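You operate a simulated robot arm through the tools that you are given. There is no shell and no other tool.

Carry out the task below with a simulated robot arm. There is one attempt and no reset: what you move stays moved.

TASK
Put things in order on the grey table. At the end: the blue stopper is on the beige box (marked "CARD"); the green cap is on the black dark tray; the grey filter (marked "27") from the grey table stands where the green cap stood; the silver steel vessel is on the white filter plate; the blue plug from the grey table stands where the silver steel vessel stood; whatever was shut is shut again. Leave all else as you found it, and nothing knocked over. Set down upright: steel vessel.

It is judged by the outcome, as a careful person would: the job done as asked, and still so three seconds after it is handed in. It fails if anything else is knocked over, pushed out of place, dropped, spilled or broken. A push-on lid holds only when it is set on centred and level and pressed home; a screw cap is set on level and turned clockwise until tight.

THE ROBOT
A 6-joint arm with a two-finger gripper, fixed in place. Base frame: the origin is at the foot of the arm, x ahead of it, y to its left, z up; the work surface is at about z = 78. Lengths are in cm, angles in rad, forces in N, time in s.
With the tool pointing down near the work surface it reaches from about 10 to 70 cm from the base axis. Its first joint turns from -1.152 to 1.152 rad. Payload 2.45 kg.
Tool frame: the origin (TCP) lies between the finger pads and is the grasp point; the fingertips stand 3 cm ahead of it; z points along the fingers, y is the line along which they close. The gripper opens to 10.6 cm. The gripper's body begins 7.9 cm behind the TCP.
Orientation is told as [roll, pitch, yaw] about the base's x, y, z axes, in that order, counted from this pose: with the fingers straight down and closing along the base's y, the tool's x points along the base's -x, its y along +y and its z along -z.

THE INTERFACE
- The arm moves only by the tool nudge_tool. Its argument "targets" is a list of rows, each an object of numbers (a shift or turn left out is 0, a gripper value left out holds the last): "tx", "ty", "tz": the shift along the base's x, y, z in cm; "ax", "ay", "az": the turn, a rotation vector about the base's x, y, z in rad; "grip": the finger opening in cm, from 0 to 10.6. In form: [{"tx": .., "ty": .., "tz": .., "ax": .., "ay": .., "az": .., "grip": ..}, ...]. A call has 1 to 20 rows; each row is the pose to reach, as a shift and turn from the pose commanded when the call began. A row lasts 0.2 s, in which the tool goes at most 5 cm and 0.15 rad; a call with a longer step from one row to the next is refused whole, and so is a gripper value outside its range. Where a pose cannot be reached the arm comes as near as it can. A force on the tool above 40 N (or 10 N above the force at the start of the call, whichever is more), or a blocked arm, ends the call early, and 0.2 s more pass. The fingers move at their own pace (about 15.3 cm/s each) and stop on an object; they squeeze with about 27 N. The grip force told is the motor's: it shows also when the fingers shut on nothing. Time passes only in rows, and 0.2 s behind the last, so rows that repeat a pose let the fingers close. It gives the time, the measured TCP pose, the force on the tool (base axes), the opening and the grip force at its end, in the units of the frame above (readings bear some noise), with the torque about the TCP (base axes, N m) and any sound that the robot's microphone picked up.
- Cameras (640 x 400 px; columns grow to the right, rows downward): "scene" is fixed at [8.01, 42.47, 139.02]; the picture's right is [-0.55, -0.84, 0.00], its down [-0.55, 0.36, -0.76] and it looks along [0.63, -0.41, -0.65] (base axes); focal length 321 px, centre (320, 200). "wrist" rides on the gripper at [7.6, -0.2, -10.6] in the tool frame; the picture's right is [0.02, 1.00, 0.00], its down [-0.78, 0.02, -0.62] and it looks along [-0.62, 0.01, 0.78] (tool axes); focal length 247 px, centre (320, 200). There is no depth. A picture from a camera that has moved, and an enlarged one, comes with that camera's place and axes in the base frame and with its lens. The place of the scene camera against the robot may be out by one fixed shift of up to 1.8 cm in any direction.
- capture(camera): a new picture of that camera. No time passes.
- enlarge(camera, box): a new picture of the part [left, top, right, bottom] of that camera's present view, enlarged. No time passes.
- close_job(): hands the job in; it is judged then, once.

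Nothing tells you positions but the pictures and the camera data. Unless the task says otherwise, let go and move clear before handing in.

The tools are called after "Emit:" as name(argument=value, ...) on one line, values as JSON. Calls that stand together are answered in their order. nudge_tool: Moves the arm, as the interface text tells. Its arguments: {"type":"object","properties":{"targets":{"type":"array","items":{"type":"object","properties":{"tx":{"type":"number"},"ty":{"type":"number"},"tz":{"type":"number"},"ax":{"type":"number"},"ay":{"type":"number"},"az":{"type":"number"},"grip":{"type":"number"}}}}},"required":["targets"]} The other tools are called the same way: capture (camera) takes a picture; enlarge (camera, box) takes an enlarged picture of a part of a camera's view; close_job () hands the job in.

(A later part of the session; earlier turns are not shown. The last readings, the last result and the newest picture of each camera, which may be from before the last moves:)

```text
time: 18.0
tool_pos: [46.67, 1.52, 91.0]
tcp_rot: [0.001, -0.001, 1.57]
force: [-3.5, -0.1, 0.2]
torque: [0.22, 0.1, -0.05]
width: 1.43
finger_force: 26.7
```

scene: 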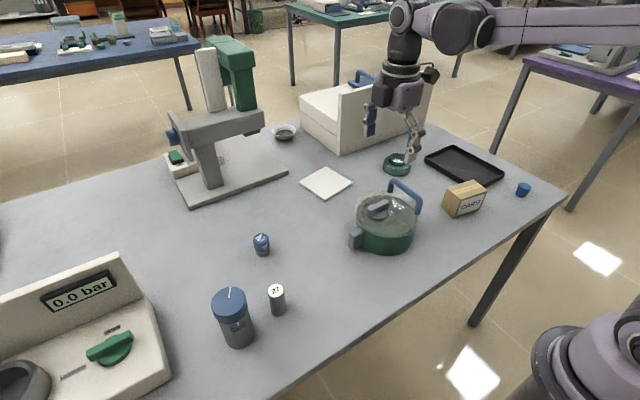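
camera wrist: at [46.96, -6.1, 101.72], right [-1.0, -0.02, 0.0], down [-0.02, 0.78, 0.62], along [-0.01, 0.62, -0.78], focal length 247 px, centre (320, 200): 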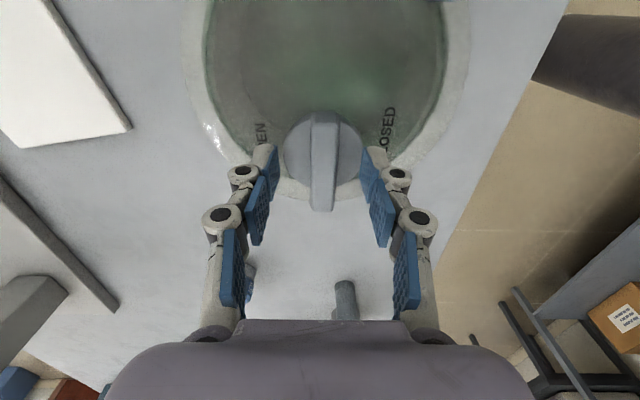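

I hold the knob (1.43 cm). I try a small counterclockwise turn to feel whether it moves.

Emit:
nudge_tool(targets=[{"az": 0.1}, {"az": 0.2}, {"az": 0.2}])

Emit:
capture(camera="wrist")

```text
time: 18.8
tool_pos: [46.74, 1.39, 91.01]
tcp_rot: [-0.001, 0.0, 1.771]
force: [1.1, -0.1, 3.3]
torque: [0.07, 0.0, -0.3]
width: 1.45
finger_force: 27.0
```

```text
taken
camera wrist: at [48.49, -5.93, 101.74], right [-0.98, -0.22, 0.0], down [-0.17, 0.76, 0.62], along [-0.14, 0.61, -0.78], focal length 247 px, centre (320, 200)
```

wrist: 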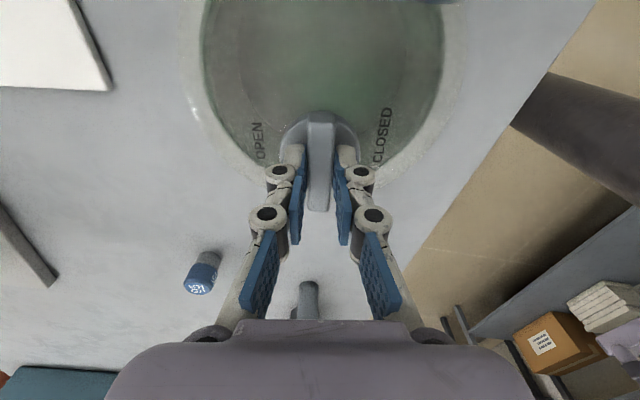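

The torque is small; I check on the scene camera whether the knob turned alone or took the lid with it.

Emit:
enlarge(camera="scene", box=[340, 150, 440, 260])

Emit:
enlarge(camera="wrist", box=[180, 0, 480, 200])

```text
3.64 times, centred on (390, 205) of scene
camera zoom: at [8.01, 42.47, 139.02], right [-0.55, -0.84, 0.0], down [-0.55, 0.36, -0.76], along [0.63, -0.41, -0.65], focal length 1166 px, centre (66, 182)
```

zoom: 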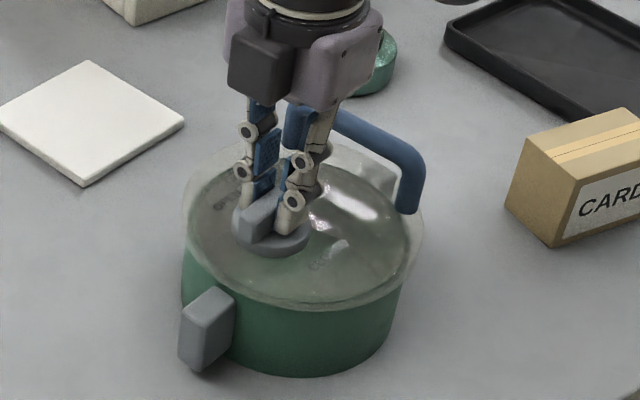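

```text
2.00 times, centred on (330, 100) of wrist
camera zoom: at [48.49, -5.93, 101.74], right [-0.98, -0.22, 0.0], down [-0.17, 0.76, 0.62], along [-0.14, 0.61, -0.78], focal length 494 px, centre (300, 400)
```

zoom: 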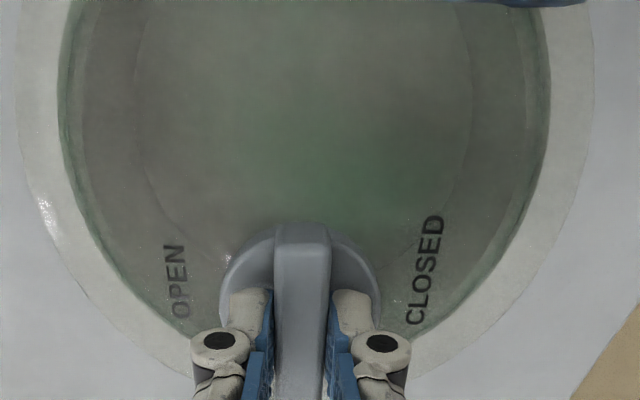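

The whole pot turned about the knob, so this way is blocked or stiff. I turn back by the same amount to restore the pot, then look.

Emit:
nudge_tool(targets=[{"az": -0.1}, {"az": -0.2}, {"az": -0.2}])

Emit:
enlarge(camera="scene", box=[340, 150, 440, 260])

Emit:
enlarge(camera="wrist", box=[180, 0, 480, 200])

```text
time: 19.6
tool_pos: [46.73, 1.34, 91.03]
tcp_rot: [0.0, 0.001, 1.57]
force: [3.7, 0.7, 11.8]
torque: [-0.2, -0.11, -0.02]
width: 1.46
finger_force: 27.2
```

```text
3.64 times, centred on (390, 205) of scene
camera zoom: at [8.01, 42.47, 139.02], right [-0.55, -0.84, 0.0], down [-0.55, 0.36, -0.76], along [0.63, -0.41, -0.65], focal length 1166 px, centre (66, 182)
```

zoom: 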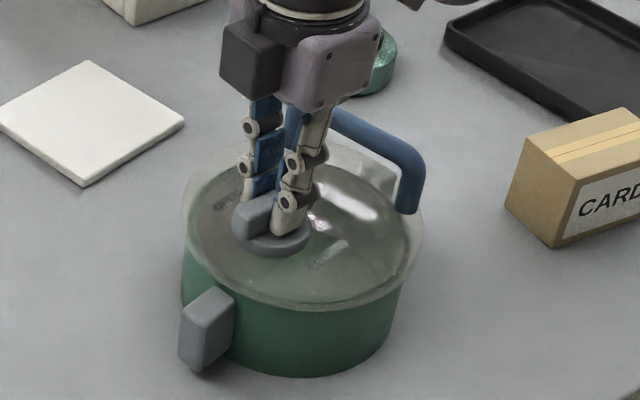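

```text
2.00 times, centred on (330, 100) of wrist
camera zoom: at [46.96, -6.11, 101.74], right [-1.0, -0.02, 0.0], down [-0.02, 0.78, 0.62], along [-0.01, 0.62, -0.78], focal length 494 px, centre (300, 400)
```

zoom: 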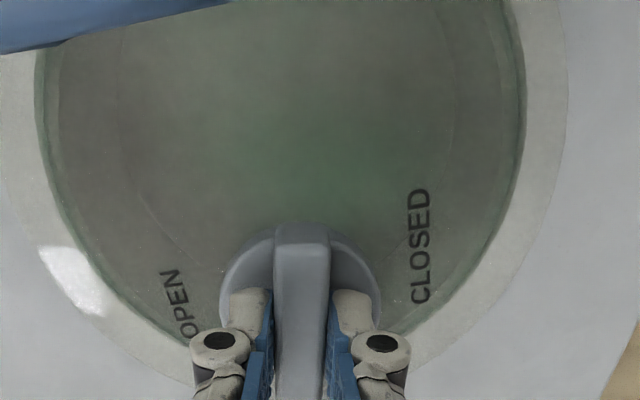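

The knob turns freely clockwise while the pot stayed turned by about 0.2 rad; I will set the pot back later at the knob's stop. I keep turning clockwise and watch the torque.

Emit:
nudge_tool(targets=[{"az": -0.12}, {"az": -0.24}, {"az": -0.36}, {"az": -0.48}, {"az": -0.6}, {"az": -0.6}])

Emit:
enlarge(camera="scene", box=[340, 150, 440, 260])

Emit:
enlarge(camera="wrist", box=[180, 0, 480, 200])

```text
time: 21.0
tool_pos: [46.77, 1.39, 91.05]
tcp_rot: [0.002, 0.0, 0.97]
force: [7.3, -0.1, 24.2]
torque: [0.15, -0.35, -0.01]
width: 1.46
finger_force: 27.1
```

```text
3.64 times, centred on (390, 205) of scene
camera zoom: at [7.99, 42.46, 139.02], right [-0.55, -0.84, 0.0], down [-0.55, 0.36, -0.76], along [0.63, -0.41, -0.65], focal length 1166 px, centre (66, 182)
```

zoom: 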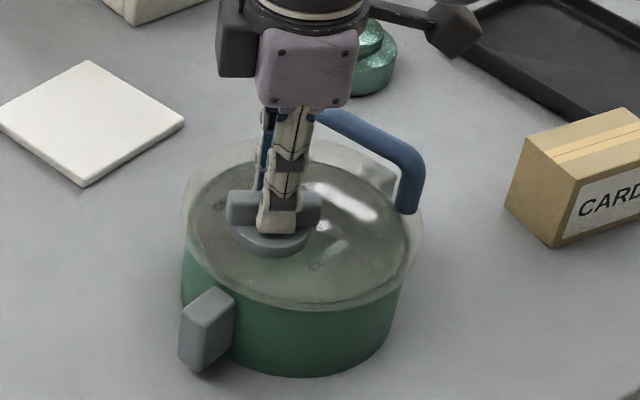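

```text
2.00 times, centred on (330, 100) of wrist
camera zoom: at [42.61, -4.85, 101.73], right [-0.84, 0.55, 0.0], down [0.43, 0.65, 0.62], along [0.34, 0.52, -0.78], focal length 494 px, centre (300, 400)
```

zoom: 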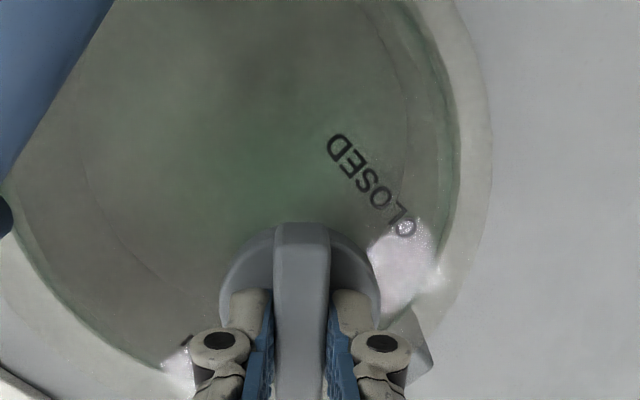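

The knob turns freely but the upward force grows to 24 N, so the knob may be rising as it turns. I raise the tool slightly to relieve it.

Emit:
nudge_tool(targets=[{"tz": 0.05}, {"tz": 0.1}, {"tz": 0.1}])

```text
time: 21.8
tool_pos: [46.74, 1.38, 90.96]
tcp_rot: [0.002, 0.002, 0.971]
force: [0.2, -0.9, 0.0]
torque: [0.36, -0.18, 0.02]
width: 1.45
finger_force: 27.0
```

A 0.1 cm rise relieved the force. I keep turning clockwise, rising slightly along the way.

Emit:
nudge_tool(targets=[{"az": -0.12, "tz": 0.02}, {"az": -0.24, "tz": 0.04}, {"az": -0.36, "tz": 0.06}, {"az": -0.36, "tz": 0.06}])

Emit:
nudge_tool(targets=[{"az": -0.1, "tz": 0.02}, {"az": -0.2, "tz": 0.04}, {"az": -0.3, "tz": 0.06}, {"az": -0.3, "tz": 0.06}])

Emit:
enlarge(camera="scene", box=[340, 150, 440, 260])

Emit:
enlarge(camera="wrist", box=[180, 0, 480, 200])

```text
time: 22.8
tool_pos: [46.75, 1.32, 91.19]
tcp_rot: [0.0, 0.0, 0.611]
force: [1.3, -0.8, 0.8]
torque: [0.1, -0.07, -0.02]
width: 1.45
finger_force: 26.6
```

```text
time: 23.8
tool_pos: [46.64, 1.4, 91.15]
tcp_rot: [-0.001, 0.001, 0.309]
force: [0.6, 0.6, 1.1]
torque: [0.09, 0.02, 0.01]
width: 1.48
finger_force: 26.6
```

```text
3.64 times, centred on (390, 205) of scene
camera zoom: at [8.03, 42.47, 139.02], right [-0.55, -0.84, 0.0], down [-0.55, 0.36, -0.76], along [0.63, -0.41, -0.65], focal length 1166 px, centre (66, 182)
```

zoom: 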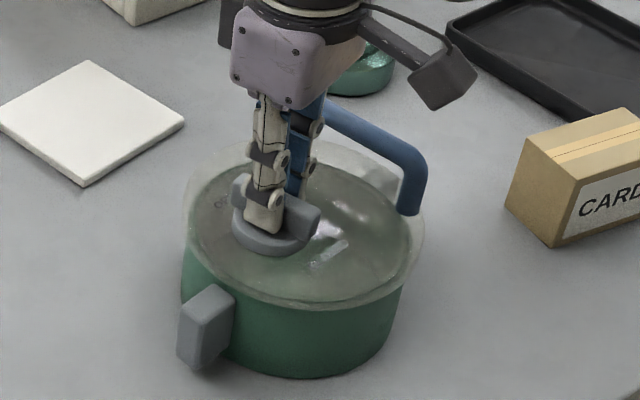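

```text
2.00 times, centred on (330, 100) of wrist
camera zoom: at [39.54, -0.94, 101.94], right [-0.32, 0.95, 0.0], down [0.74, 0.25, 0.62], along [0.59, 0.2, -0.78], focal length 494 px, centre (300, 400)
```

zoom: 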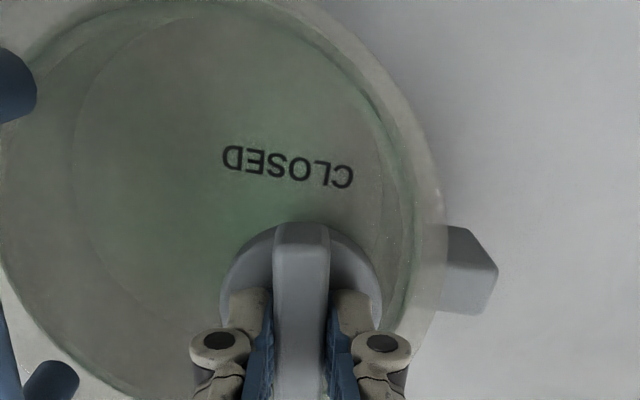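

The knob has turned about 84° with little torque. I go on in small steps to find its stop.

Emit:
nudge_tool(targets=[{"az": -0.06}, {"az": -0.12}, {"az": -0.12}])

Emit:
nudge_tool(targets=[{"az": -0.05}, {"az": -0.1}, {"az": -0.1}])

Emit:
enlarge(camera="scene", box=[340, 150, 440, 260])

```text
time: 24.6
tool_pos: [46.71, 1.31, 91.19]
tcp_rot: [0.0, -0.001, 0.189]
force: [0.0, 0.7, 0.2]
torque: [0.08, 0.02, -0.03]
width: 1.47
finger_force: 27.6
```

```text
time: 25.4
tool_pos: [46.58, 1.48, 91.27]
tcp_rot: [-0.002, 0.0, 0.088]
force: [0.8, -0.6, -0.7]
torque: [0.13, -0.07, 0.09]
width: 1.46
finger_force: 26.7
```

```text
3.64 times, centred on (390, 205) of scene
camera zoom: at [8.03, 42.47, 139.02], right [-0.55, -0.84, 0.0], down [-0.55, 0.36, -0.76], along [0.63, -0.41, -0.65], focal length 1166 px, centre (66, 182)
```

zoom: 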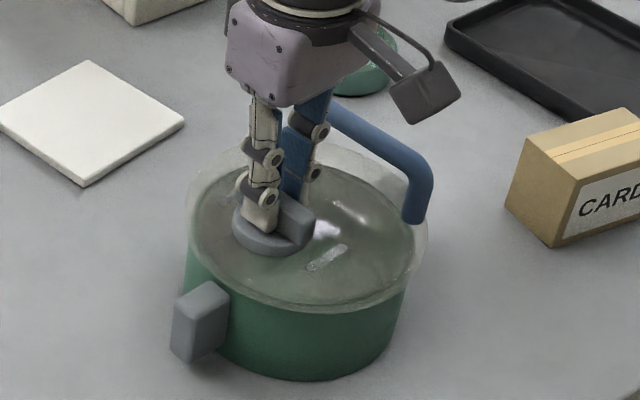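

The knob reached its stop at about 90°, and the pot is now turning back with it. I turn a little more to restore the pot's heading and compare with the first picture.

Emit:
nudge_tool(targets=[{"az": -0.045}, {"az": -0.09}, {"az": -0.09}])

Emit:
enlarge(camera="scene", box=[340, 170, 440, 260])

```text
time: 26.2
tool_pos: [46.68, 1.37, 91.26]
tcp_rot: [-0.001, -0.001, -0.001]
force: [0.5, 1.0, 0.1]
torque: [0.12, -0.08, 0.08]
width: 1.47
finger_force: 27.4
```

```text
4.44 times, centred on (390, 215) of scene
camera zoom: at [8.03, 42.47, 139.02], right [-0.55, -0.84, 0.0], down [-0.55, 0.36, -0.76], along [0.63, -0.41, -0.65], focal length 1425 px, centre (9, 133)
```

zoom: 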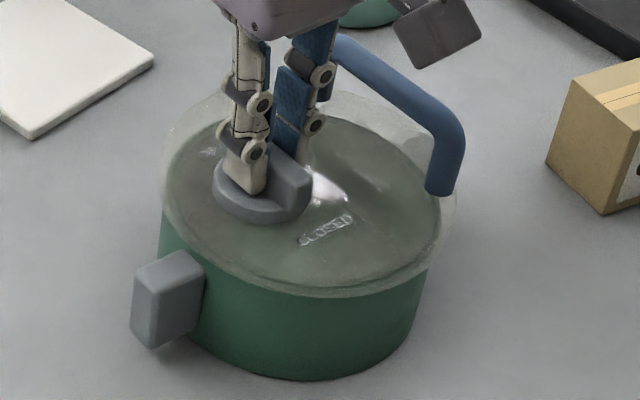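

The pot is back within about 0.15 cm of where it was, with the knob at its other end. I release the knob, rise and look at the lid.

Emit:
nudge_tool(targets=[{"grip": 3}, {"grip": 5}, {"tz": 3, "grip": 5}, {"tz": 7, "grip": 5}, {"tx": -4, "tz": 10, "grip": 5}, {"tx": -8, "ty": -2, "tz": 12, "grip": 5}, {"tx": -8, "ty": -5, "tz": 12, "grip": 5}, {"tx": -8, "ty": -8.3, "tz": 12, "grip": 6}, {"tx": -8, "ty": -8.3, "tz": 12, "grip": 6}])

Emit:
capture(camera="wrist")

Emit:
enlarge(camera="scene", box=[340, 170, 440, 260])

```text
time: 28.2
tool_pos: [38.68, -6.91, 103.14]
tcp_rot: [0.0, 0.001, 0.001]
force: [0.0, -0.2, 0.6]
torque: [0.0, -0.01, 0.0]
width: 6.0
finger_force: 0.1
```

```text
taken
camera wrist: at [31.1, -7.01, 113.86], right [-0.02, 1.0, 0.0], down [0.78, 0.02, 0.62], along [0.62, 0.01, -0.78], focal length 247 px, centre (320, 200)
```

wrist: 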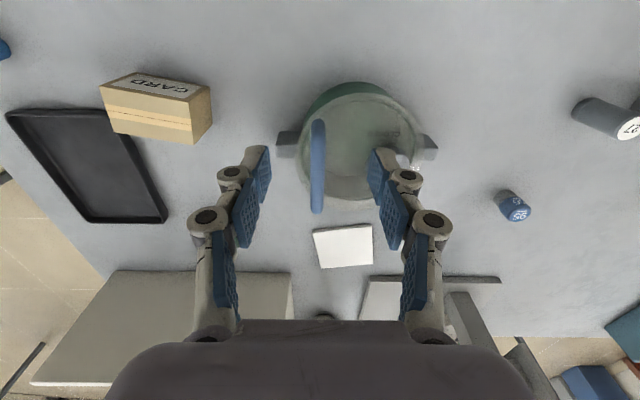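

```text
4.44 times, centred on (390, 215) of scene
camera zoom: at [8.01, 42.46, 139.02], right [-0.55, -0.84, 0.0], down [-0.55, 0.36, -0.76], along [0.63, -0.41, -0.65], focal length 1425 px, centre (9, 133)
```

zoom: 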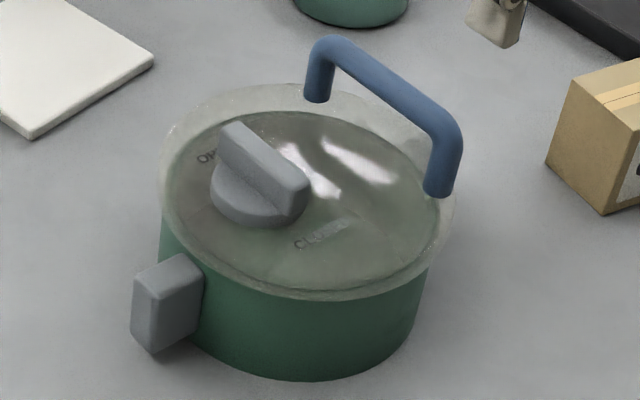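

The handle's bar lies along x at y about -7.1, top z about 91. I go above its middle and lower the fingers around it.

Emit:
nudge_tool(targets=[{"tx": 4, "ty": -0.2, "grip": 6}, {"tx": 7.7, "ty": -0.2, "grip": 6}, {"tx": 7.7, "ty": -0.2, "tz": -4, "grip": 6}, {"tx": 7.7, "ty": -0.2, "tz": -8, "grip": 6}, {"tx": 7.7, "ty": -0.2, "tz": -11.5, "grip": 6}, {"tx": 7.7, "ty": -0.2, "tz": -11.5, "grip": 6}])

Emit:
enlarge(camera="scene", box=[360, 150, 460, 240])

Emit:
enlarge(camera="wrist", box=[180, 50, 480, 250])

```text
time: 29.6
tool_pos: [46.33, -7.11, 91.67]
tcp_rot: [-0.001, 0.001, -0.001]
force: [-0.7, 0.1, -0.1]
torque: [0.03, -0.03, -0.02]
width: 6.01
finger_force: 0.1
```

```text
4.44 times, centred on (410, 195) of scene
camera zoom: at [8.01, 42.47, 139.02], right [-0.55, -0.84, 0.0], down [-0.55, 0.36, -0.76], along [0.63, -0.41, -0.65], focal length 1425 px, centre (-80, 222)
```

zoom: 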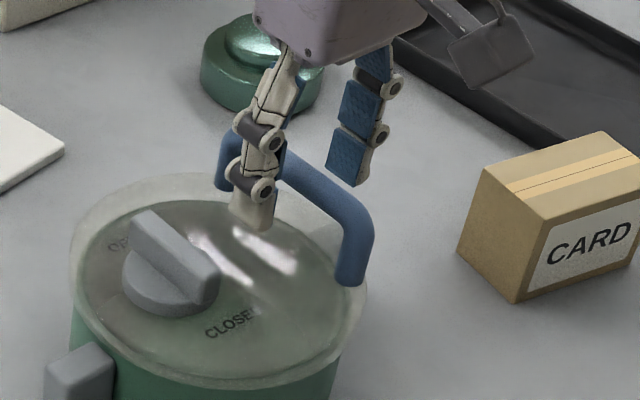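

```text
2.00 times, centred on (330, 150) of wrist
camera zoom: at [38.78, -7.22, 102.41], right [-0.02, 1.0, 0.0], down [0.78, 0.02, 0.62], along [0.62, 0.01, -0.78], focal length 494 px, centre (300, 300)
```

zoom: 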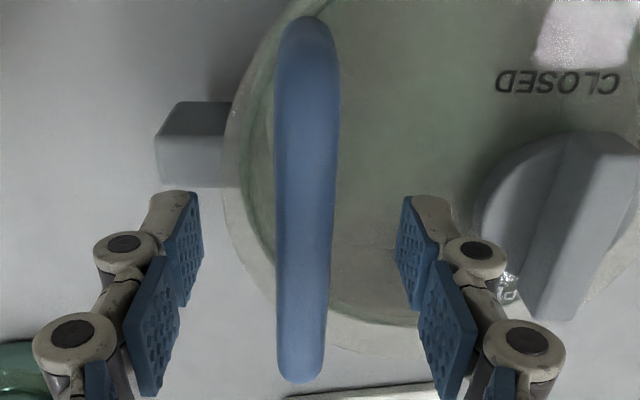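

The handle is centred between the fingers. I close on it, then lift by a few millimetres to feel whether the lid is free.

Emit:
nudge_tool(targets=[{"grip": 3}, {"grip": 1}, {"grip": 0.5}, {"grip": 0.5}])

Emit:
nudge_tool(targets=[{"tz": 0.15}, {"tz": 0.3}, {"tz": 0.5}, {"tz": 0.5}])

Emit:
enlarge(camera="scene", box=[340, 170, 440, 260])

```text
time: 30.6
tool_pos: [46.34, -7.28, 91.71]
tcp_rot: [0.0, 0.0, 0.001]
force: [0.0, 0.5, 0.4]
torque: [0.01, -0.01, 0.05]
width: 1.47
finger_force: 27.1
```

```text
time: 31.6
tool_pos: [46.44, -7.16, 92.28]
tcp_rot: [-0.001, -0.001, 0.001]
force: [-0.4, 0.2, -6.5]
torque: [-0.04, 0.03, 0.02]
width: 1.48
finger_force: 27.3
```

```text
4.44 times, centred on (390, 215) of scene
camera zoom: at [8.02, 42.46, 139.02], right [-0.55, -0.84, 0.0], down [-0.55, 0.36, -0.76], along [0.63, -0.41, -0.65], focal length 1425 px, centre (9, 133)
```

zoom: 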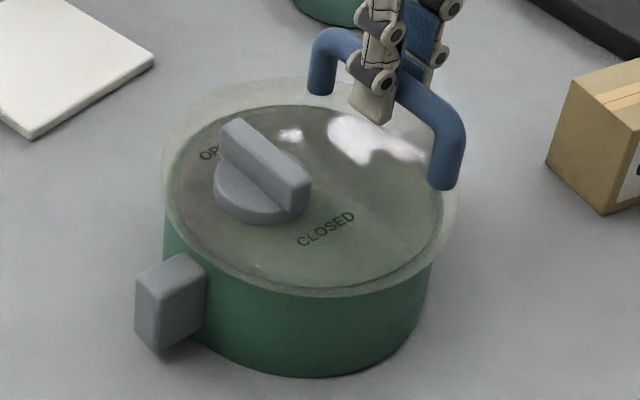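

The handle side of the lid rises with 6.5 N while the knob side stays down. I lift another centimetre to see whether it hinges or comes free.

Emit:
nudge_tool(targets=[{"tz": 0.3}, {"tz": 0.6}, {"tz": 1.0}, {"tz": 1.0}])

Emit:
enlarge(camera="scene", box=[340, 170, 440, 260])

Emit:
capture(camera="wrist")

```text
time: 32.6
tool_pos: [46.47, -7.05, 93.29]
tcp_rot: [0.001, 0.0, 0.0]
force: [0.6, 0.0, -6.5]
torque: [-0.01, 0.01, 0.02]
width: 1.48
finger_force: 27.1
```

```text
4.44 times, centred on (390, 215) of scene
camera zoom: at [8.02, 42.46, 139.02], right [-0.55, -0.84, 0.0], down [-0.55, 0.36, -0.76], along [0.63, -0.41, -0.65], focal length 1425 px, centre (9, 133)
```

zoom: 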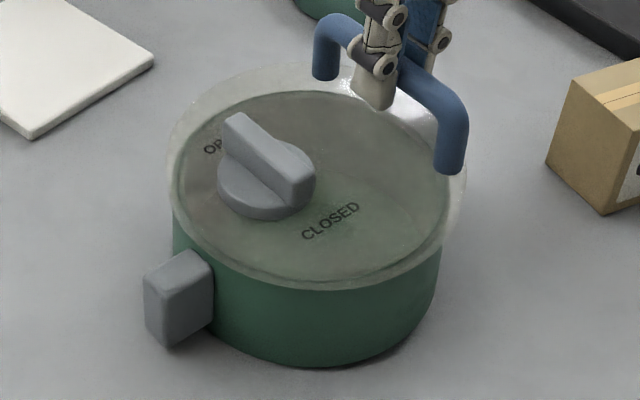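

```text
taken
camera wrist: at [38.86, -7.13, 103.94], right [-0.02, 1.0, 0.0], down [0.78, 0.02, 0.62], along [0.62, 0.01, -0.78], focal length 247 px, centre (320, 200)
```

wrist: 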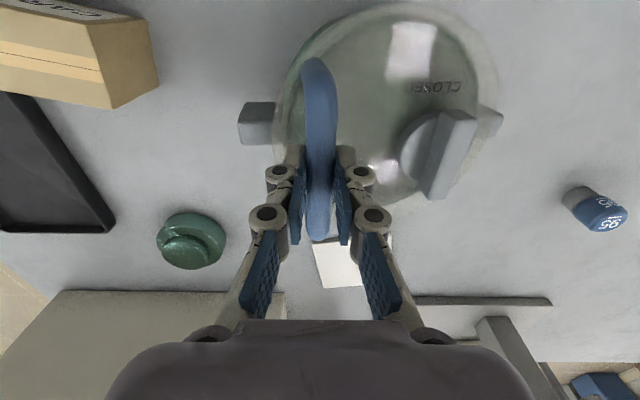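

The whole pot tilts with the lid, so in this knob position the lid is locked to the pot. I set it back down at once.

Emit:
nudge_tool(targets=[{"tz": -0.3}, {"tz": -0.6}, {"tz": -0.9}, {"tz": -1.2}, {"tz": -1.45}, {"tz": -1.45}])

Emit:
enlarge(camera="scene", box=[340, 170, 440, 260])

```text
time: 34.0
tool_pos: [46.31, -7.17, 91.76]
tcp_rot: [0.0, 0.001, 0.001]
force: [-0.9, -2.2, -2.7]
torque: [-0.05, -0.19, -0.02]
width: 1.5
finger_force: 27.4
```

```text
4.44 times, centred on (390, 215) of scene
camera zoom: at [8.01, 42.46, 139.02], right [-0.55, -0.84, 0.0], down [-0.55, 0.36, -0.76], along [0.63, -0.41, -0.65], focal length 1425 px, centre (9, 133)
```

zoom: 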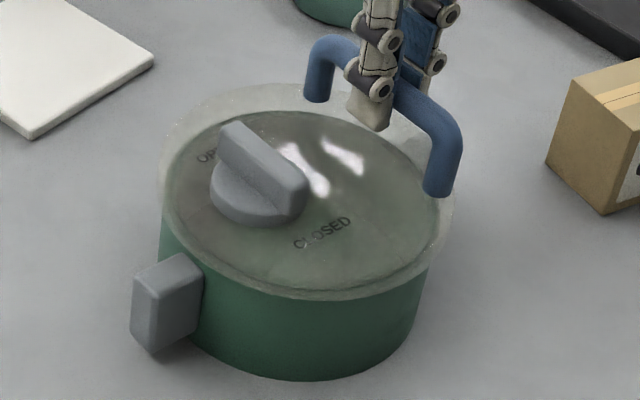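

The pot is back down. I let go of the handle and return to the knob to turn it back to its first position, then test the lid there.

Emit:
nudge_tool(targets=[{"grip": 3}, {"grip": 5}, {"tz": 3, "grip": 5}, {"tz": 6, "grip": 5}, {"tz": 6, "ty": 4.5, "grip": 5}, {"tz": 6, "ty": 8.5, "tx": 0.3, "grip": 5}, {"tz": 3, "ty": 8.5, "tx": 0.3, "grip": 5}, {"tz": 0, "ty": 8.5, "tx": 0.3, "grip": 5}, {"tz": -0.6, "ty": 8.5, "tx": 0.3, "grip": 5}, {"tz": -0.6, "ty": 8.5, "tx": 0.3, "grip": 5}])

Emit:
enlarge(camera="wrist", box=[180, 50, 480, 250])

Emit:
enlarge(camera="scene", box=[340, 170, 440, 260])

```text
time: 36.2
tool_pos: [46.74, 1.42, 91.21]
tcp_rot: [0.0, 0.001, -0.001]
force: [-0.6, -0.1, 0.3]
torque: [0.04, -0.02, 0.0]
width: 5.01
finger_force: 0.1
```

```text
2.00 times, centred on (330, 150) of wrist
camera zoom: at [39.16, 1.4, 101.8], right [-0.02, 1.0, 0.0], down [0.78, 0.02, 0.62], along [0.62, 0.01, -0.78], focal length 494 px, centre (300, 300)
```

zoom: 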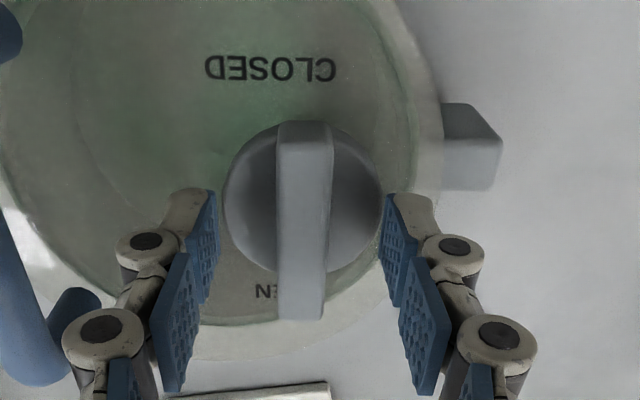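

```text
4.44 times, centred on (390, 215) of scene
camera zoom: at [8.01, 42.47, 139.02], right [-0.55, -0.84, 0.0], down [-0.55, 0.36, -0.76], along [0.63, -0.41, -0.65], focal length 1425 px, centre (9, 133)
```

zoom: 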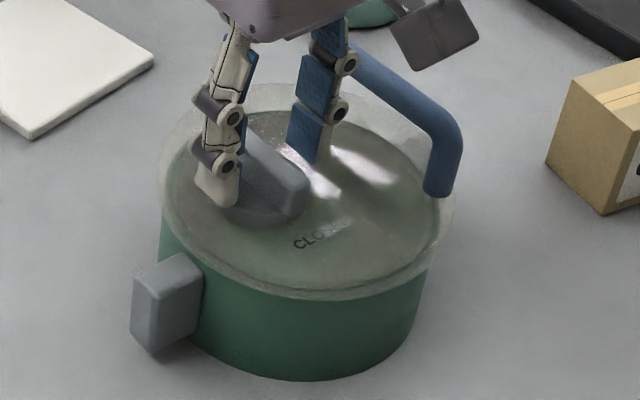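

I grip the knob again and turn it counterclockwise back toward its first position in steps.

Emit:
nudge_tool(targets=[{"grip": 2.5}, {"grip": 1}, {"grip": 0.5}, {"grip": 0.5}, {"az": 0.12, "grip": 0.5}, {"az": 0.24, "grip": 0.5}, {"az": 0.36, "grip": 0.5}, {"az": 0.48, "grip": 0.5}, {"az": 0.6, "grip": 0.5}, {"az": 0.6, "grip": 0.5}])

Emit:
nudge_tool(targets=[{"az": 0.12}, {"az": 0.24}, {"az": 0.36}, {"az": 0.48}, {"az": 0.6}, {"az": 0.6}])

Emit:
nudge_tool(targets=[{"az": 0.1}, {"az": 0.2}, {"az": 0.28}, {"az": 0.28}])

Emit:
enlarge(camera="wrist", box=[180, 0, 480, 200])

Emit:
enlarge(camera="scene", box=[340, 170, 440, 260])

```text
time: 38.4
tool_pos: [46.67, 1.41, 91.18]
tcp_rot: [0.0, 0.0, 0.602]
force: [-0.2, -1.3, 0.1]
torque: [0.07, -0.09, 0.0]
width: 1.46
finger_force: 27.0
```

```text
time: 39.8
tool_pos: [46.67, 1.34, 91.22]
tcp_rot: [-0.001, 0.002, 1.203]
force: [-1.0, 0.5, 0.5]
torque: [0.19, -0.12, 0.01]
width: 1.48
finger_force: 27.1
```

```text
time: 40.8
tool_pos: [46.69, 1.45, 91.16]
tcp_rot: [0.0, -0.001, 1.482]
force: [-0.3, 0.2, -0.6]
torque: [0.38, 0.0, -0.02]
width: 1.46
finger_force: 27.1
```

```text
2.00 times, centred on (330, 100) of wrist
camera zoom: at [46.26, -6.08, 101.86], right [-1.0, 0.07, 0.0], down [0.05, 0.78, 0.62], along [0.04, 0.62, -0.78], focal length 494 px, centre (300, 400)
```

zoom: 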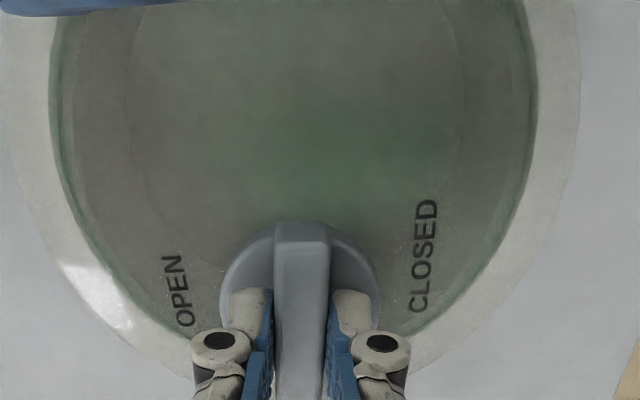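

```text
4.44 times, centred on (390, 215) of scene
camera zoom: at [8.03, 42.47, 139.02], right [-0.55, -0.84, 0.0], down [-0.55, 0.36, -0.76], along [0.63, -0.41, -0.65], focal length 1425 px, centre (9, 133)
```

zoom: 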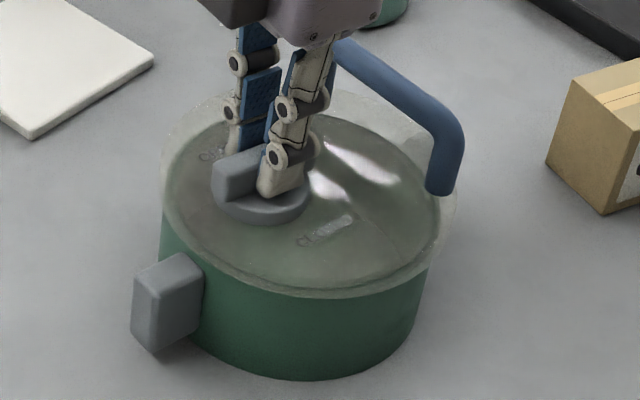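

The pot stayed put and the knob is nearly back. I finish the turn, let go and try the handle again in this position.

Emit:
nudge_tool(targets=[{"az": 0.05}, {"az": 0.085}, {"az": 0.085}])

Emit:
nudge_tool(targets=[{"grip": 3}, {"grip": 5}, {"tz": 4, "grip": 5}, {"tz": 8, "grip": 5}, {"tz": 12, "grip": 5}])

Emit:
nudge_tool(targets=[{"az": -0.14}, {"az": -0.28}, {"az": -0.42}, {"az": -0.56}, {"az": -0.7}, {"az": -0.84}, {"az": -0.98}, {"az": -1.12}, {"az": -1.26}, {"az": -1.4}, {"az": -1.5}, {"az": -1.565, "ty": -4}, {"az": -1.565, "ty": -8.5, "tx": -0.3, "grip": 6}, {"az": -1.565, "ty": -8.5, "tx": -0.3, "grip": 6}])

Emit:
capture(camera="wrist")

Emit:
enlarge(camera="scene", box=[340, 170, 440, 260])

```text
time: 41.6
tool_pos: [46.6, 1.4, 91.18]
tcp_rot: [0.001, 0.0, 1.566]
force: [-0.3, -0.2, 0.4]
torque: [0.4, -0.01, -0.04]
width: 1.49
finger_force: 26.9
```

```text
time: 42.8
tool_pos: [46.78, 1.45, 103.27]
tcp_rot: [0.0, -0.002, 1.566]
force: [0.0, -0.1, 0.9]
torque: [0.02, -0.04, 0.02]
width: 5.0
finger_force: 0.1
```

```text
time: 45.8
tool_pos: [46.34, -7.23, 103.24]
tcp_rot: [-0.001, 0.001, 0.0]
force: [0.1, 0.6, 0.3]
torque: [0.0, 0.03, 0.02]
width: 6.01
finger_force: 0.0
```

```text
taken
camera wrist: at [38.7, -7.21, 113.92], right [-0.02, 1.0, 0.0], down [0.78, 0.02, 0.62], along [0.62, 0.01, -0.78], focal length 247 px, centre (320, 200)
```

wrist: 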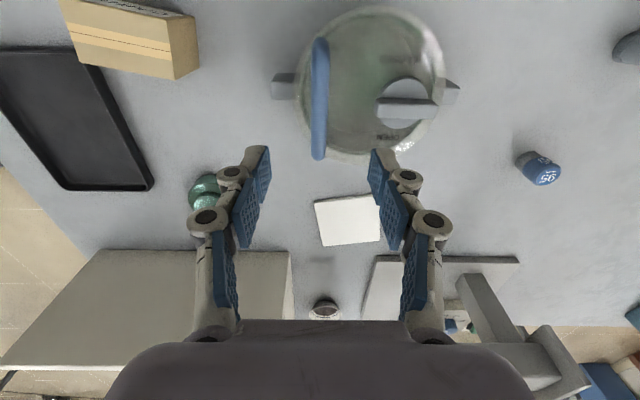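

```text
4.44 times, centred on (390, 215) of scene
camera zoom: at [8.01, 42.46, 139.02], right [-0.55, -0.84, 0.0], down [-0.55, 0.36, -0.76], along [0.63, -0.41, -0.65], focal length 1425 px, centre (9, 133)
```

zoom: 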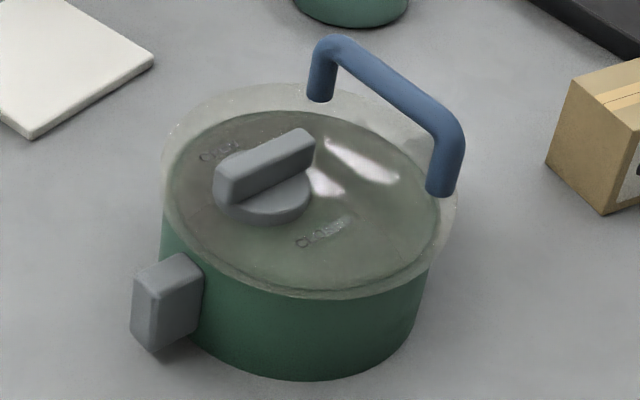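

The knob is back as at the start and the pot undisturbed. I lower onto the handle again, grip and lift a few millimetres.

Emit:
nudge_tool(targets=[{"tz": -4, "ty": 0.15, "grip": 6}, {"tz": -8, "ty": 0.15, "grip": 6}, {"tz": -11.4, "ty": 0.15, "grip": 6}, {"tz": -11.4, "ty": 0.15, "grip": 3}, {"tz": -11.4, "ty": 0.15, "grip": 0.5}, {"tz": -11.4, "ty": 0.15, "grip": 0.5}, {"tz": -11.4, "ty": 0.15, "grip": 0.5}])

Emit:
nudge_tool(targets=[{"tz": 0.2}, {"tz": 0.4}, {"tz": 0.6}, {"tz": 0.6}])

Emit:
enlarge(camera="scene", box=[340, 170, 440, 260])

```text
time: 47.4
tool_pos: [46.38, -6.94, 91.9]
tcp_rot: [0.0, 0.0, -0.001]
force: [0.3, -0.6, 0.7]
torque: [-0.1, -0.06, -0.06]
width: 1.48
finger_force: 27.3
```

```text
time: 48.4
tool_pos: [46.41, -6.95, 92.41]
tcp_rot: [0.0, -0.002, 0.001]
force: [-0.7, 0.3, -7.1]
torque: [-0.02, 0.06, 0.01]
width: 1.46
finger_force: 27.2
```

```text
4.44 times, centred on (390, 215) of scene
camera zoom: at [8.02, 42.47, 139.02], right [-0.55, -0.84, 0.0], down [-0.55, 0.36, -0.76], along [0.63, -0.41, -0.65], focal length 1425 px, centre (9, 133)
```

zoom: 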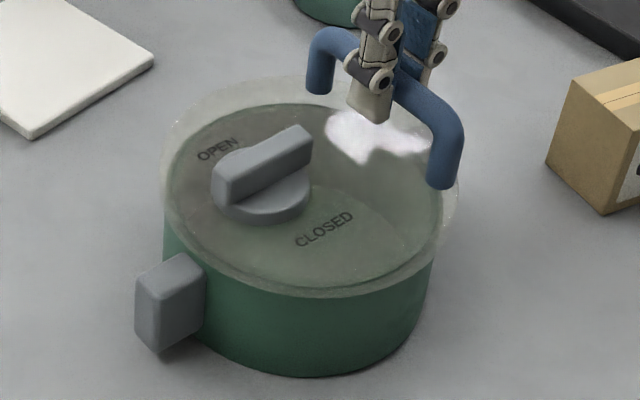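

The whole pot tilts in this knob position too, so the lid is held either way. I set the pot down again and let go.

Emit:
nudge_tool(targets=[{"tz": -0.2}, {"tz": -0.4}, {"tz": -0.55}, {"tz": -0.55}])

Emit:
nudge_tool(targets=[{"grip": 3}, {"grip": 6}, {"tz": 4, "grip": 6}, {"tz": 8, "grip": 6}, {"tz": 11.4, "grip": 6}])

Emit:
enlarge(camera="scene", box=[340, 170, 440, 260])

Emit:
enlarge(camera="wrist", box=[270, 0, 470, 170])

```text
time: 49.4
tool_pos: [46.33, -6.97, 91.94]
tcp_rot: [-0.001, 0.001, -0.001]
force: [-0.4, -2.4, -3.9]
torque: [-0.03, 0.03, 0.0]
width: 1.45
finger_force: 26.8
```

```text
time: 50.6
tool_pos: [46.39, -6.98, 103.26]
tcp_rot: [0.001, -0.002, 0.0]
force: [0.5, 0.3, 0.2]
torque: [-0.03, -0.02, 0.02]
width: 6.0
finger_force: 0.0
```

```text
4.44 times, centred on (390, 215) of scene
camera zoom: at [8.01, 42.47, 139.02], right [-0.55, -0.84, 0.0], down [-0.55, 0.36, -0.76], along [0.63, -0.41, -0.65], focal length 1425 px, centre (9, 133)
```

zoom: 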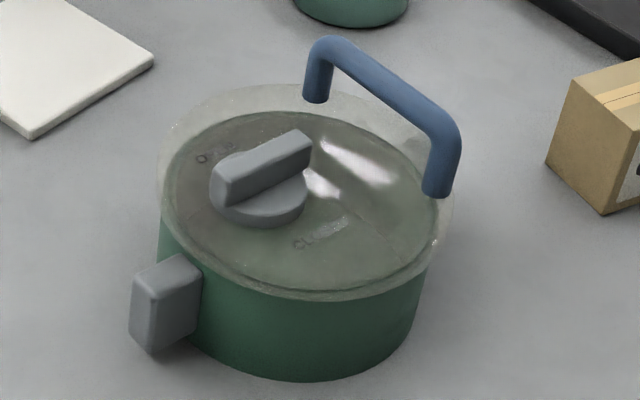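

```text
2.35 times, centred on (370, 85) of wrist
camera zoom: at [38.81, -6.96, 113.99], right [-0.02, 1.0, 0.0], down [0.78, 0.02, 0.62], along [0.62, 0.01, -0.78], focal length 581 px, centre (202, 471)
```

zoom: 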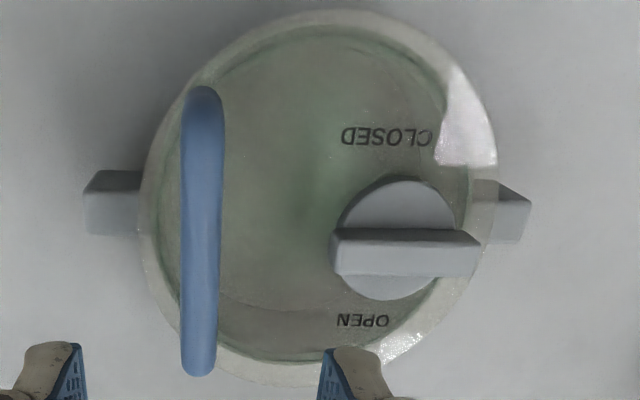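

The pot is as before with the knob back in its first place. Next I look closely at the TIGHT bottle, the 27 filter and the 95 part to decide what is what.

Emit:
nudge_tool(targets=[{"tx": -2, "ty": 4, "tz": 1}, {"tx": -4, "ty": 8, "tz": 2}, {"tx": -6, "ty": 12, "tz": 2}, {"tx": -8, "ty": 16, "tz": 2}, {"tx": -10, "ty": 20, "tz": 2}, {"tx": -12, "ty": 24, "tz": 2}, {"tx": -14, "ty": 28, "tz": 1}, {"tx": -16, "ty": 32, "tz": 0}, {"tx": -17, "ty": 36, "tz": -2}, {"tx": -17, "ty": 40, "tz": -4}, {"tx": -17, "ty": 44, "tz": -5}, {"tx": -17, "ty": 44, "tz": -5}])

Emit:
capture(camera="wrist")

Emit:
enlarge(camera="wrist", box=[220, 80, 420, 240])

```text
time: 53.2
tool_pos: [29.3, 37.06, 98.16]
tcp_rot: [-0.001, 0.0, 0.0]
force: [-0.3, 0.5, -0.3]
torque: [-0.03, 0.01, -0.01]
width: 6.03
finger_force: 0.2
```

```text
taken
camera wrist: at [21.72, 37.08, 108.91], right [-0.02, 1.0, 0.0], down [0.78, 0.02, 0.62], along [0.62, 0.01, -0.78], focal length 247 px, centre (320, 200)
```

wrist: 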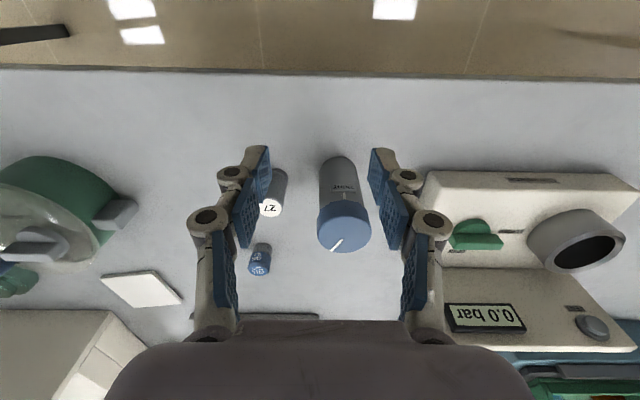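

```text
2.50 times, centred on (320, 160) of wrist
camera zoom: at [21.72, 37.08, 108.91], right [-0.02, 1.0, 0.0], down [0.78, 0.02, 0.62], along [0.62, 0.01, -0.78], focal length 617 px, centre (320, 300)
```

zoom: 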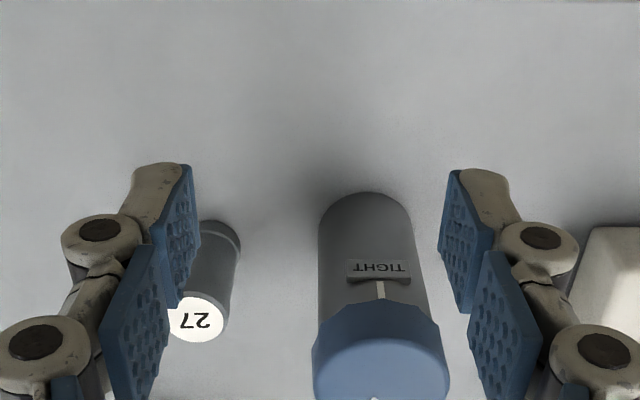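

The bottle body is only about 5 cm wide, so the pot is the likelier place for a hidden vessel; the blue arch may belong to the pot itself and the lid may lift by its knob. I go back to the knob to test that.

Emit:
nudge_tool(targets=[{"tx": 1.44, "ty": -2.97, "tz": 0.6, "az": 0.13}, {"tx": 2.88, "ty": -5.94, "tz": 1.2, "az": 0.26}, {"tx": 4.32, "ty": -8.91, "tz": 1.8, "az": 0.39}, {"tx": 5.76, "ty": -11.88, "tz": 2.4, "az": 0.52}, {"tx": 7.2, "ty": -14.85, "tz": 3.0, "az": 0.65}, {"tx": 8.64, "ty": -17.82, "tz": 3.6, "az": 0.78}, {"tx": 10.08, "ty": -20.79, "tz": 4.2, "az": 0.91}, {"tx": 11.52, "ty": -23.76, "tz": 4.8, "az": 1.04}, {"tx": 12.96, "ty": -26.73, "tz": 5, "az": 1.17}, {"tx": 14.4, "ty": -29.7, "tz": 5, "az": 1.3}, {"tx": 15.84, "ty": -32.67, "tz": 5, "az": 1.43}, {"tx": 17.28, "ty": -35.68, "tz": 5, "az": 1.565}, {"tx": 17.28, "ty": -35.68, "tz": 5, "az": 1.565, "grip": 5}])

Emit:
enlarge(camera="wrist", box=[230, 0, 410, 150])

```text
time: 56.0
tool_pos: [46.72, 1.42, 103.14]
tcp_rot: [0.0, 0.0, 1.566]
force: [0.6, 1.4, 0.3]
torque: [0.0, -0.01, -0.01]
width: 5.0
finger_force: 0.0
```

```text
2.67 times, centred on (320, 75) of wrist
camera zoom: at [46.87, -6.2, 113.9], right [-1.0, -0.02, 0.0], down [-0.01, 0.78, 0.62], along [-0.01, 0.62, -0.78], focal length 659 px, centre (320, 533)
```

zoom: 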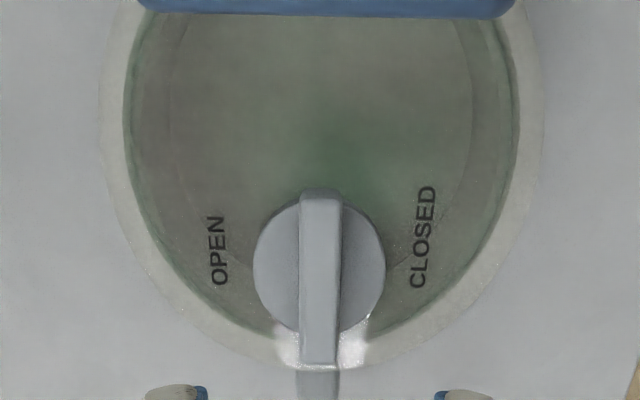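

The knob is centred below the fingers. I lower, grip it, and try a very small lift in this position.

Emit:
nudge_tool(targets=[{"tz": -4, "grip": 5}, {"tz": -8, "grip": 5}, {"tz": -12, "grip": 5}, {"tz": -12, "grip": 2.5}, {"tz": -12, "grip": 0.5}, {"tz": -12, "grip": 0.5}, {"tz": -12, "grip": 0.5}])

Emit:
nudge_tool(targets=[{"tz": 0.1}, {"tz": 0.2}, {"tz": 0.3}, {"tz": 0.3}])

Emit:
enlarge(camera="scene", box=[340, 170, 440, 260])

```text
time: 57.6
tool_pos: [46.68, 1.43, 91.26]
tcp_rot: [0.0, 0.001, 1.564]
force: [0.7, 0.2, -0.1]
torque: [0.35, -0.03, -0.02]
width: 1.46
finger_force: 26.9
```

```text
time: 58.6
tool_pos: [46.67, 1.39, 91.5]
tcp_rot: [0.0, -0.001, 1.564]
force: [-1.2, -0.1, -11.0]
torque: [0.33, 0.02, 0.01]
width: 1.43
finger_force: 26.8
```

```text
4.44 times, centred on (390, 215) of scene
camera zoom: at [8.03, 42.47, 139.02], right [-0.55, -0.84, 0.0], down [-0.55, 0.36, -0.76], along [0.63, -0.41, -0.65], focal length 1425 px, centre (9, 133)
```

zoom: 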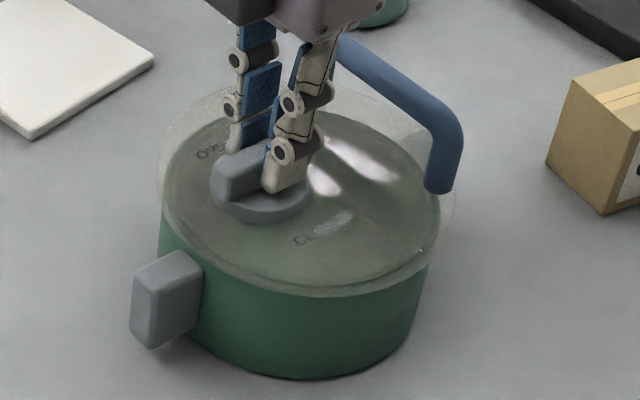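

The pull is 11 N and the pot starts to rise, so the lid is locked here. I lower, turn the knob clockwise a quarter to the other stop, then try lifting by the knob.

Emit:
nudge_tool(targets=[{"tz": -0.15}, {"tz": -0.3}, {"tz": -0.3}])

Emit:
nudge_tool(targets=[{"az": -0.12}, {"az": -0.24}, {"az": -0.36}, {"az": -0.48}, {"az": -0.6}, {"az": -0.72}, {"az": -0.84}, {"az": -0.96}, {"az": -1.08}, {"az": -1.2}, {"az": -1.32}, {"az": -1.44}, {"az": -1.56}, {"az": -1.56}])

Emit:
nudge_tool(targets=[{"tz": 0.1}, {"tz": 0.2}, {"tz": 0.3}, {"tz": 0.3}])

Emit:
enlarge(camera="scene", box=[340, 170, 440, 260])

```text
time: 59.4
tool_pos: [46.66, 1.39, 91.3]
tcp_rot: [-0.001, 0.0, 1.566]
force: [0.0, 1.2, -10.6]
torque: [0.35, -0.02, -0.01]
width: 1.49
finger_force: 26.9
```

```text
time: 62.4
tool_pos: [46.71, 1.45, 91.17]
tcp_rot: [0.0, 0.0, 0.002]
force: [-0.6, -0.5, -10.6]
torque: [0.01, -0.26, -0.01]
width: 1.47
finger_force: 26.8
```

```text
time: 63.4
tool_pos: [46.67, 1.31, 91.51]
tcp_rot: [0.001, 0.0, 0.006]
force: [0.3, -1.4, -11.1]
torque: [0.0, -0.3, 0.0]
width: 1.48
finger_force: 27.1
```

```text
4.44 times, centred on (390, 215) of scene
camera zoom: at [8.03, 42.47, 139.02], right [-0.55, -0.84, 0.0], down [-0.55, 0.36, -0.76], along [0.63, -0.41, -0.65], focal length 1425 px, centre (9, 133)
```

zoom: 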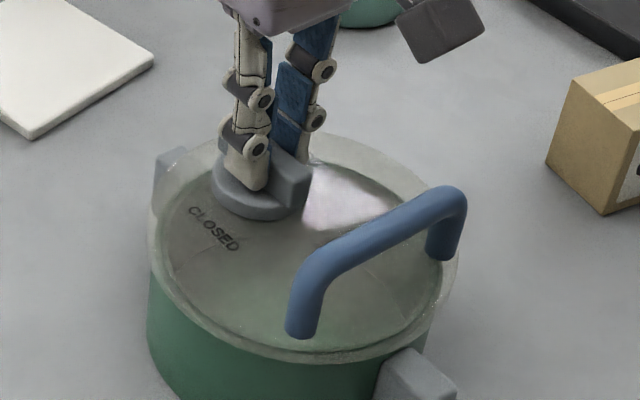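

The pot was still hanging from the fingers and swung round with the knob by a quarter turn. I turn it back by the same angle while it hangs, then set it down fully.

Emit:
nudge_tool(targets=[{"az": 0.12}, {"az": 0.24}, {"az": 0.36}, {"az": 0.48}, {"az": 0.6}, {"az": 0.72}, {"az": 0.84}, {"az": 0.96}, {"az": 1.08}, {"az": 1.2}, {"az": 1.32}, {"az": 1.44}, {"az": 1.56}, {"az": 1.56}])

Emit:
enlarge(camera="scene", box=[340, 170, 440, 260])

```text
time: 66.4
tool_pos: [46.61, 1.35, 91.59]
tcp_rot: [0.0, 0.0, 1.567]
force: [0.2, 0.6, -10.4]
torque: [0.32, -0.02, 0.01]
width: 1.45
finger_force: 26.8
```

```text
4.44 times, centred on (390, 215) of scene
camera zoom: at [8.03, 42.47, 139.02], right [-0.55, -0.84, 0.0], down [-0.55, 0.36, -0.76], along [0.63, -0.41, -0.65], focal length 1425 px, centre (9, 133)
```

zoom: 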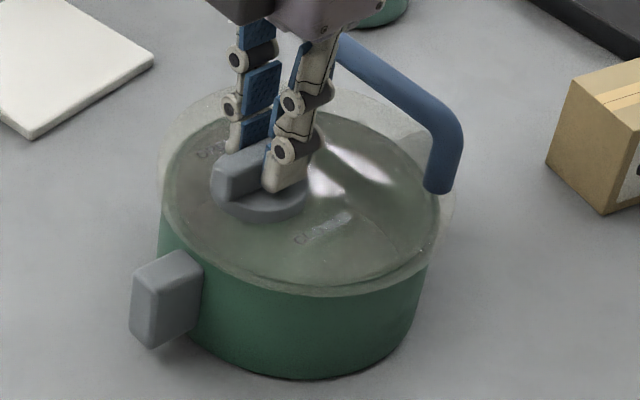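

The pot is back round. I lower in small steps until its weight rests on the table.

Emit:
nudge_tool(targets=[{"tz": -0.15}, {"tz": -0.3}, {"tz": -0.3}])

Emit:
nudge_tool(targets=[{"tz": -0.1}, {"tz": -0.1}])

Emit:
nudge_tool(targets=[{"tz": -0.1}, {"tz": -0.1}])

Emit:
enlarge(camera="scene", box=[340, 170, 440, 260])

```text
time: 67.2
tool_pos: [46.67, 1.29, 91.21]
tcp_rot: [0.0, 0.002, 1.564]
force: [-0.4, 0.9, 0.7]
torque: [-0.72, -0.01, -0.02]
width: 1.45
finger_force: 26.7
```

```text
time: 67.8
tool_pos: [46.71, 1.33, 91.14]
tcp_rot: [-0.001, 0.001, 1.566]
force: [0.8, 0.7, 19.0]
torque: [-0.23, 0.02, -0.02]
width: 1.45
finger_force: 27.2
```

```text
time: 68.4
tool_pos: [46.76, 1.25, 91.1]
tcp_rot: [0.0, -0.002, 1.565]
force: [4.5, 0.1, 26.4]
torque: [0.05, -0.1, 0.01]
width: 1.47
finger_force: 27.3
```

```text
4.44 times, centred on (390, 215) of scene
camera zoom: at [7.98, 42.46, 139.02], right [-0.55, -0.84, 0.0], down [-0.55, 0.36, -0.76], along [0.63, -0.41, -0.65], focal length 1425 px, centre (9, 133)
```

zoom: 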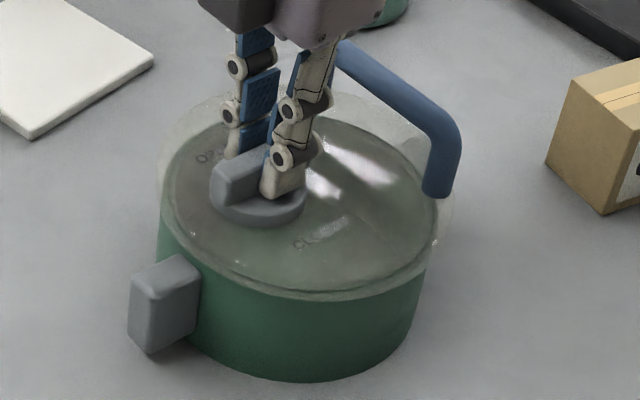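

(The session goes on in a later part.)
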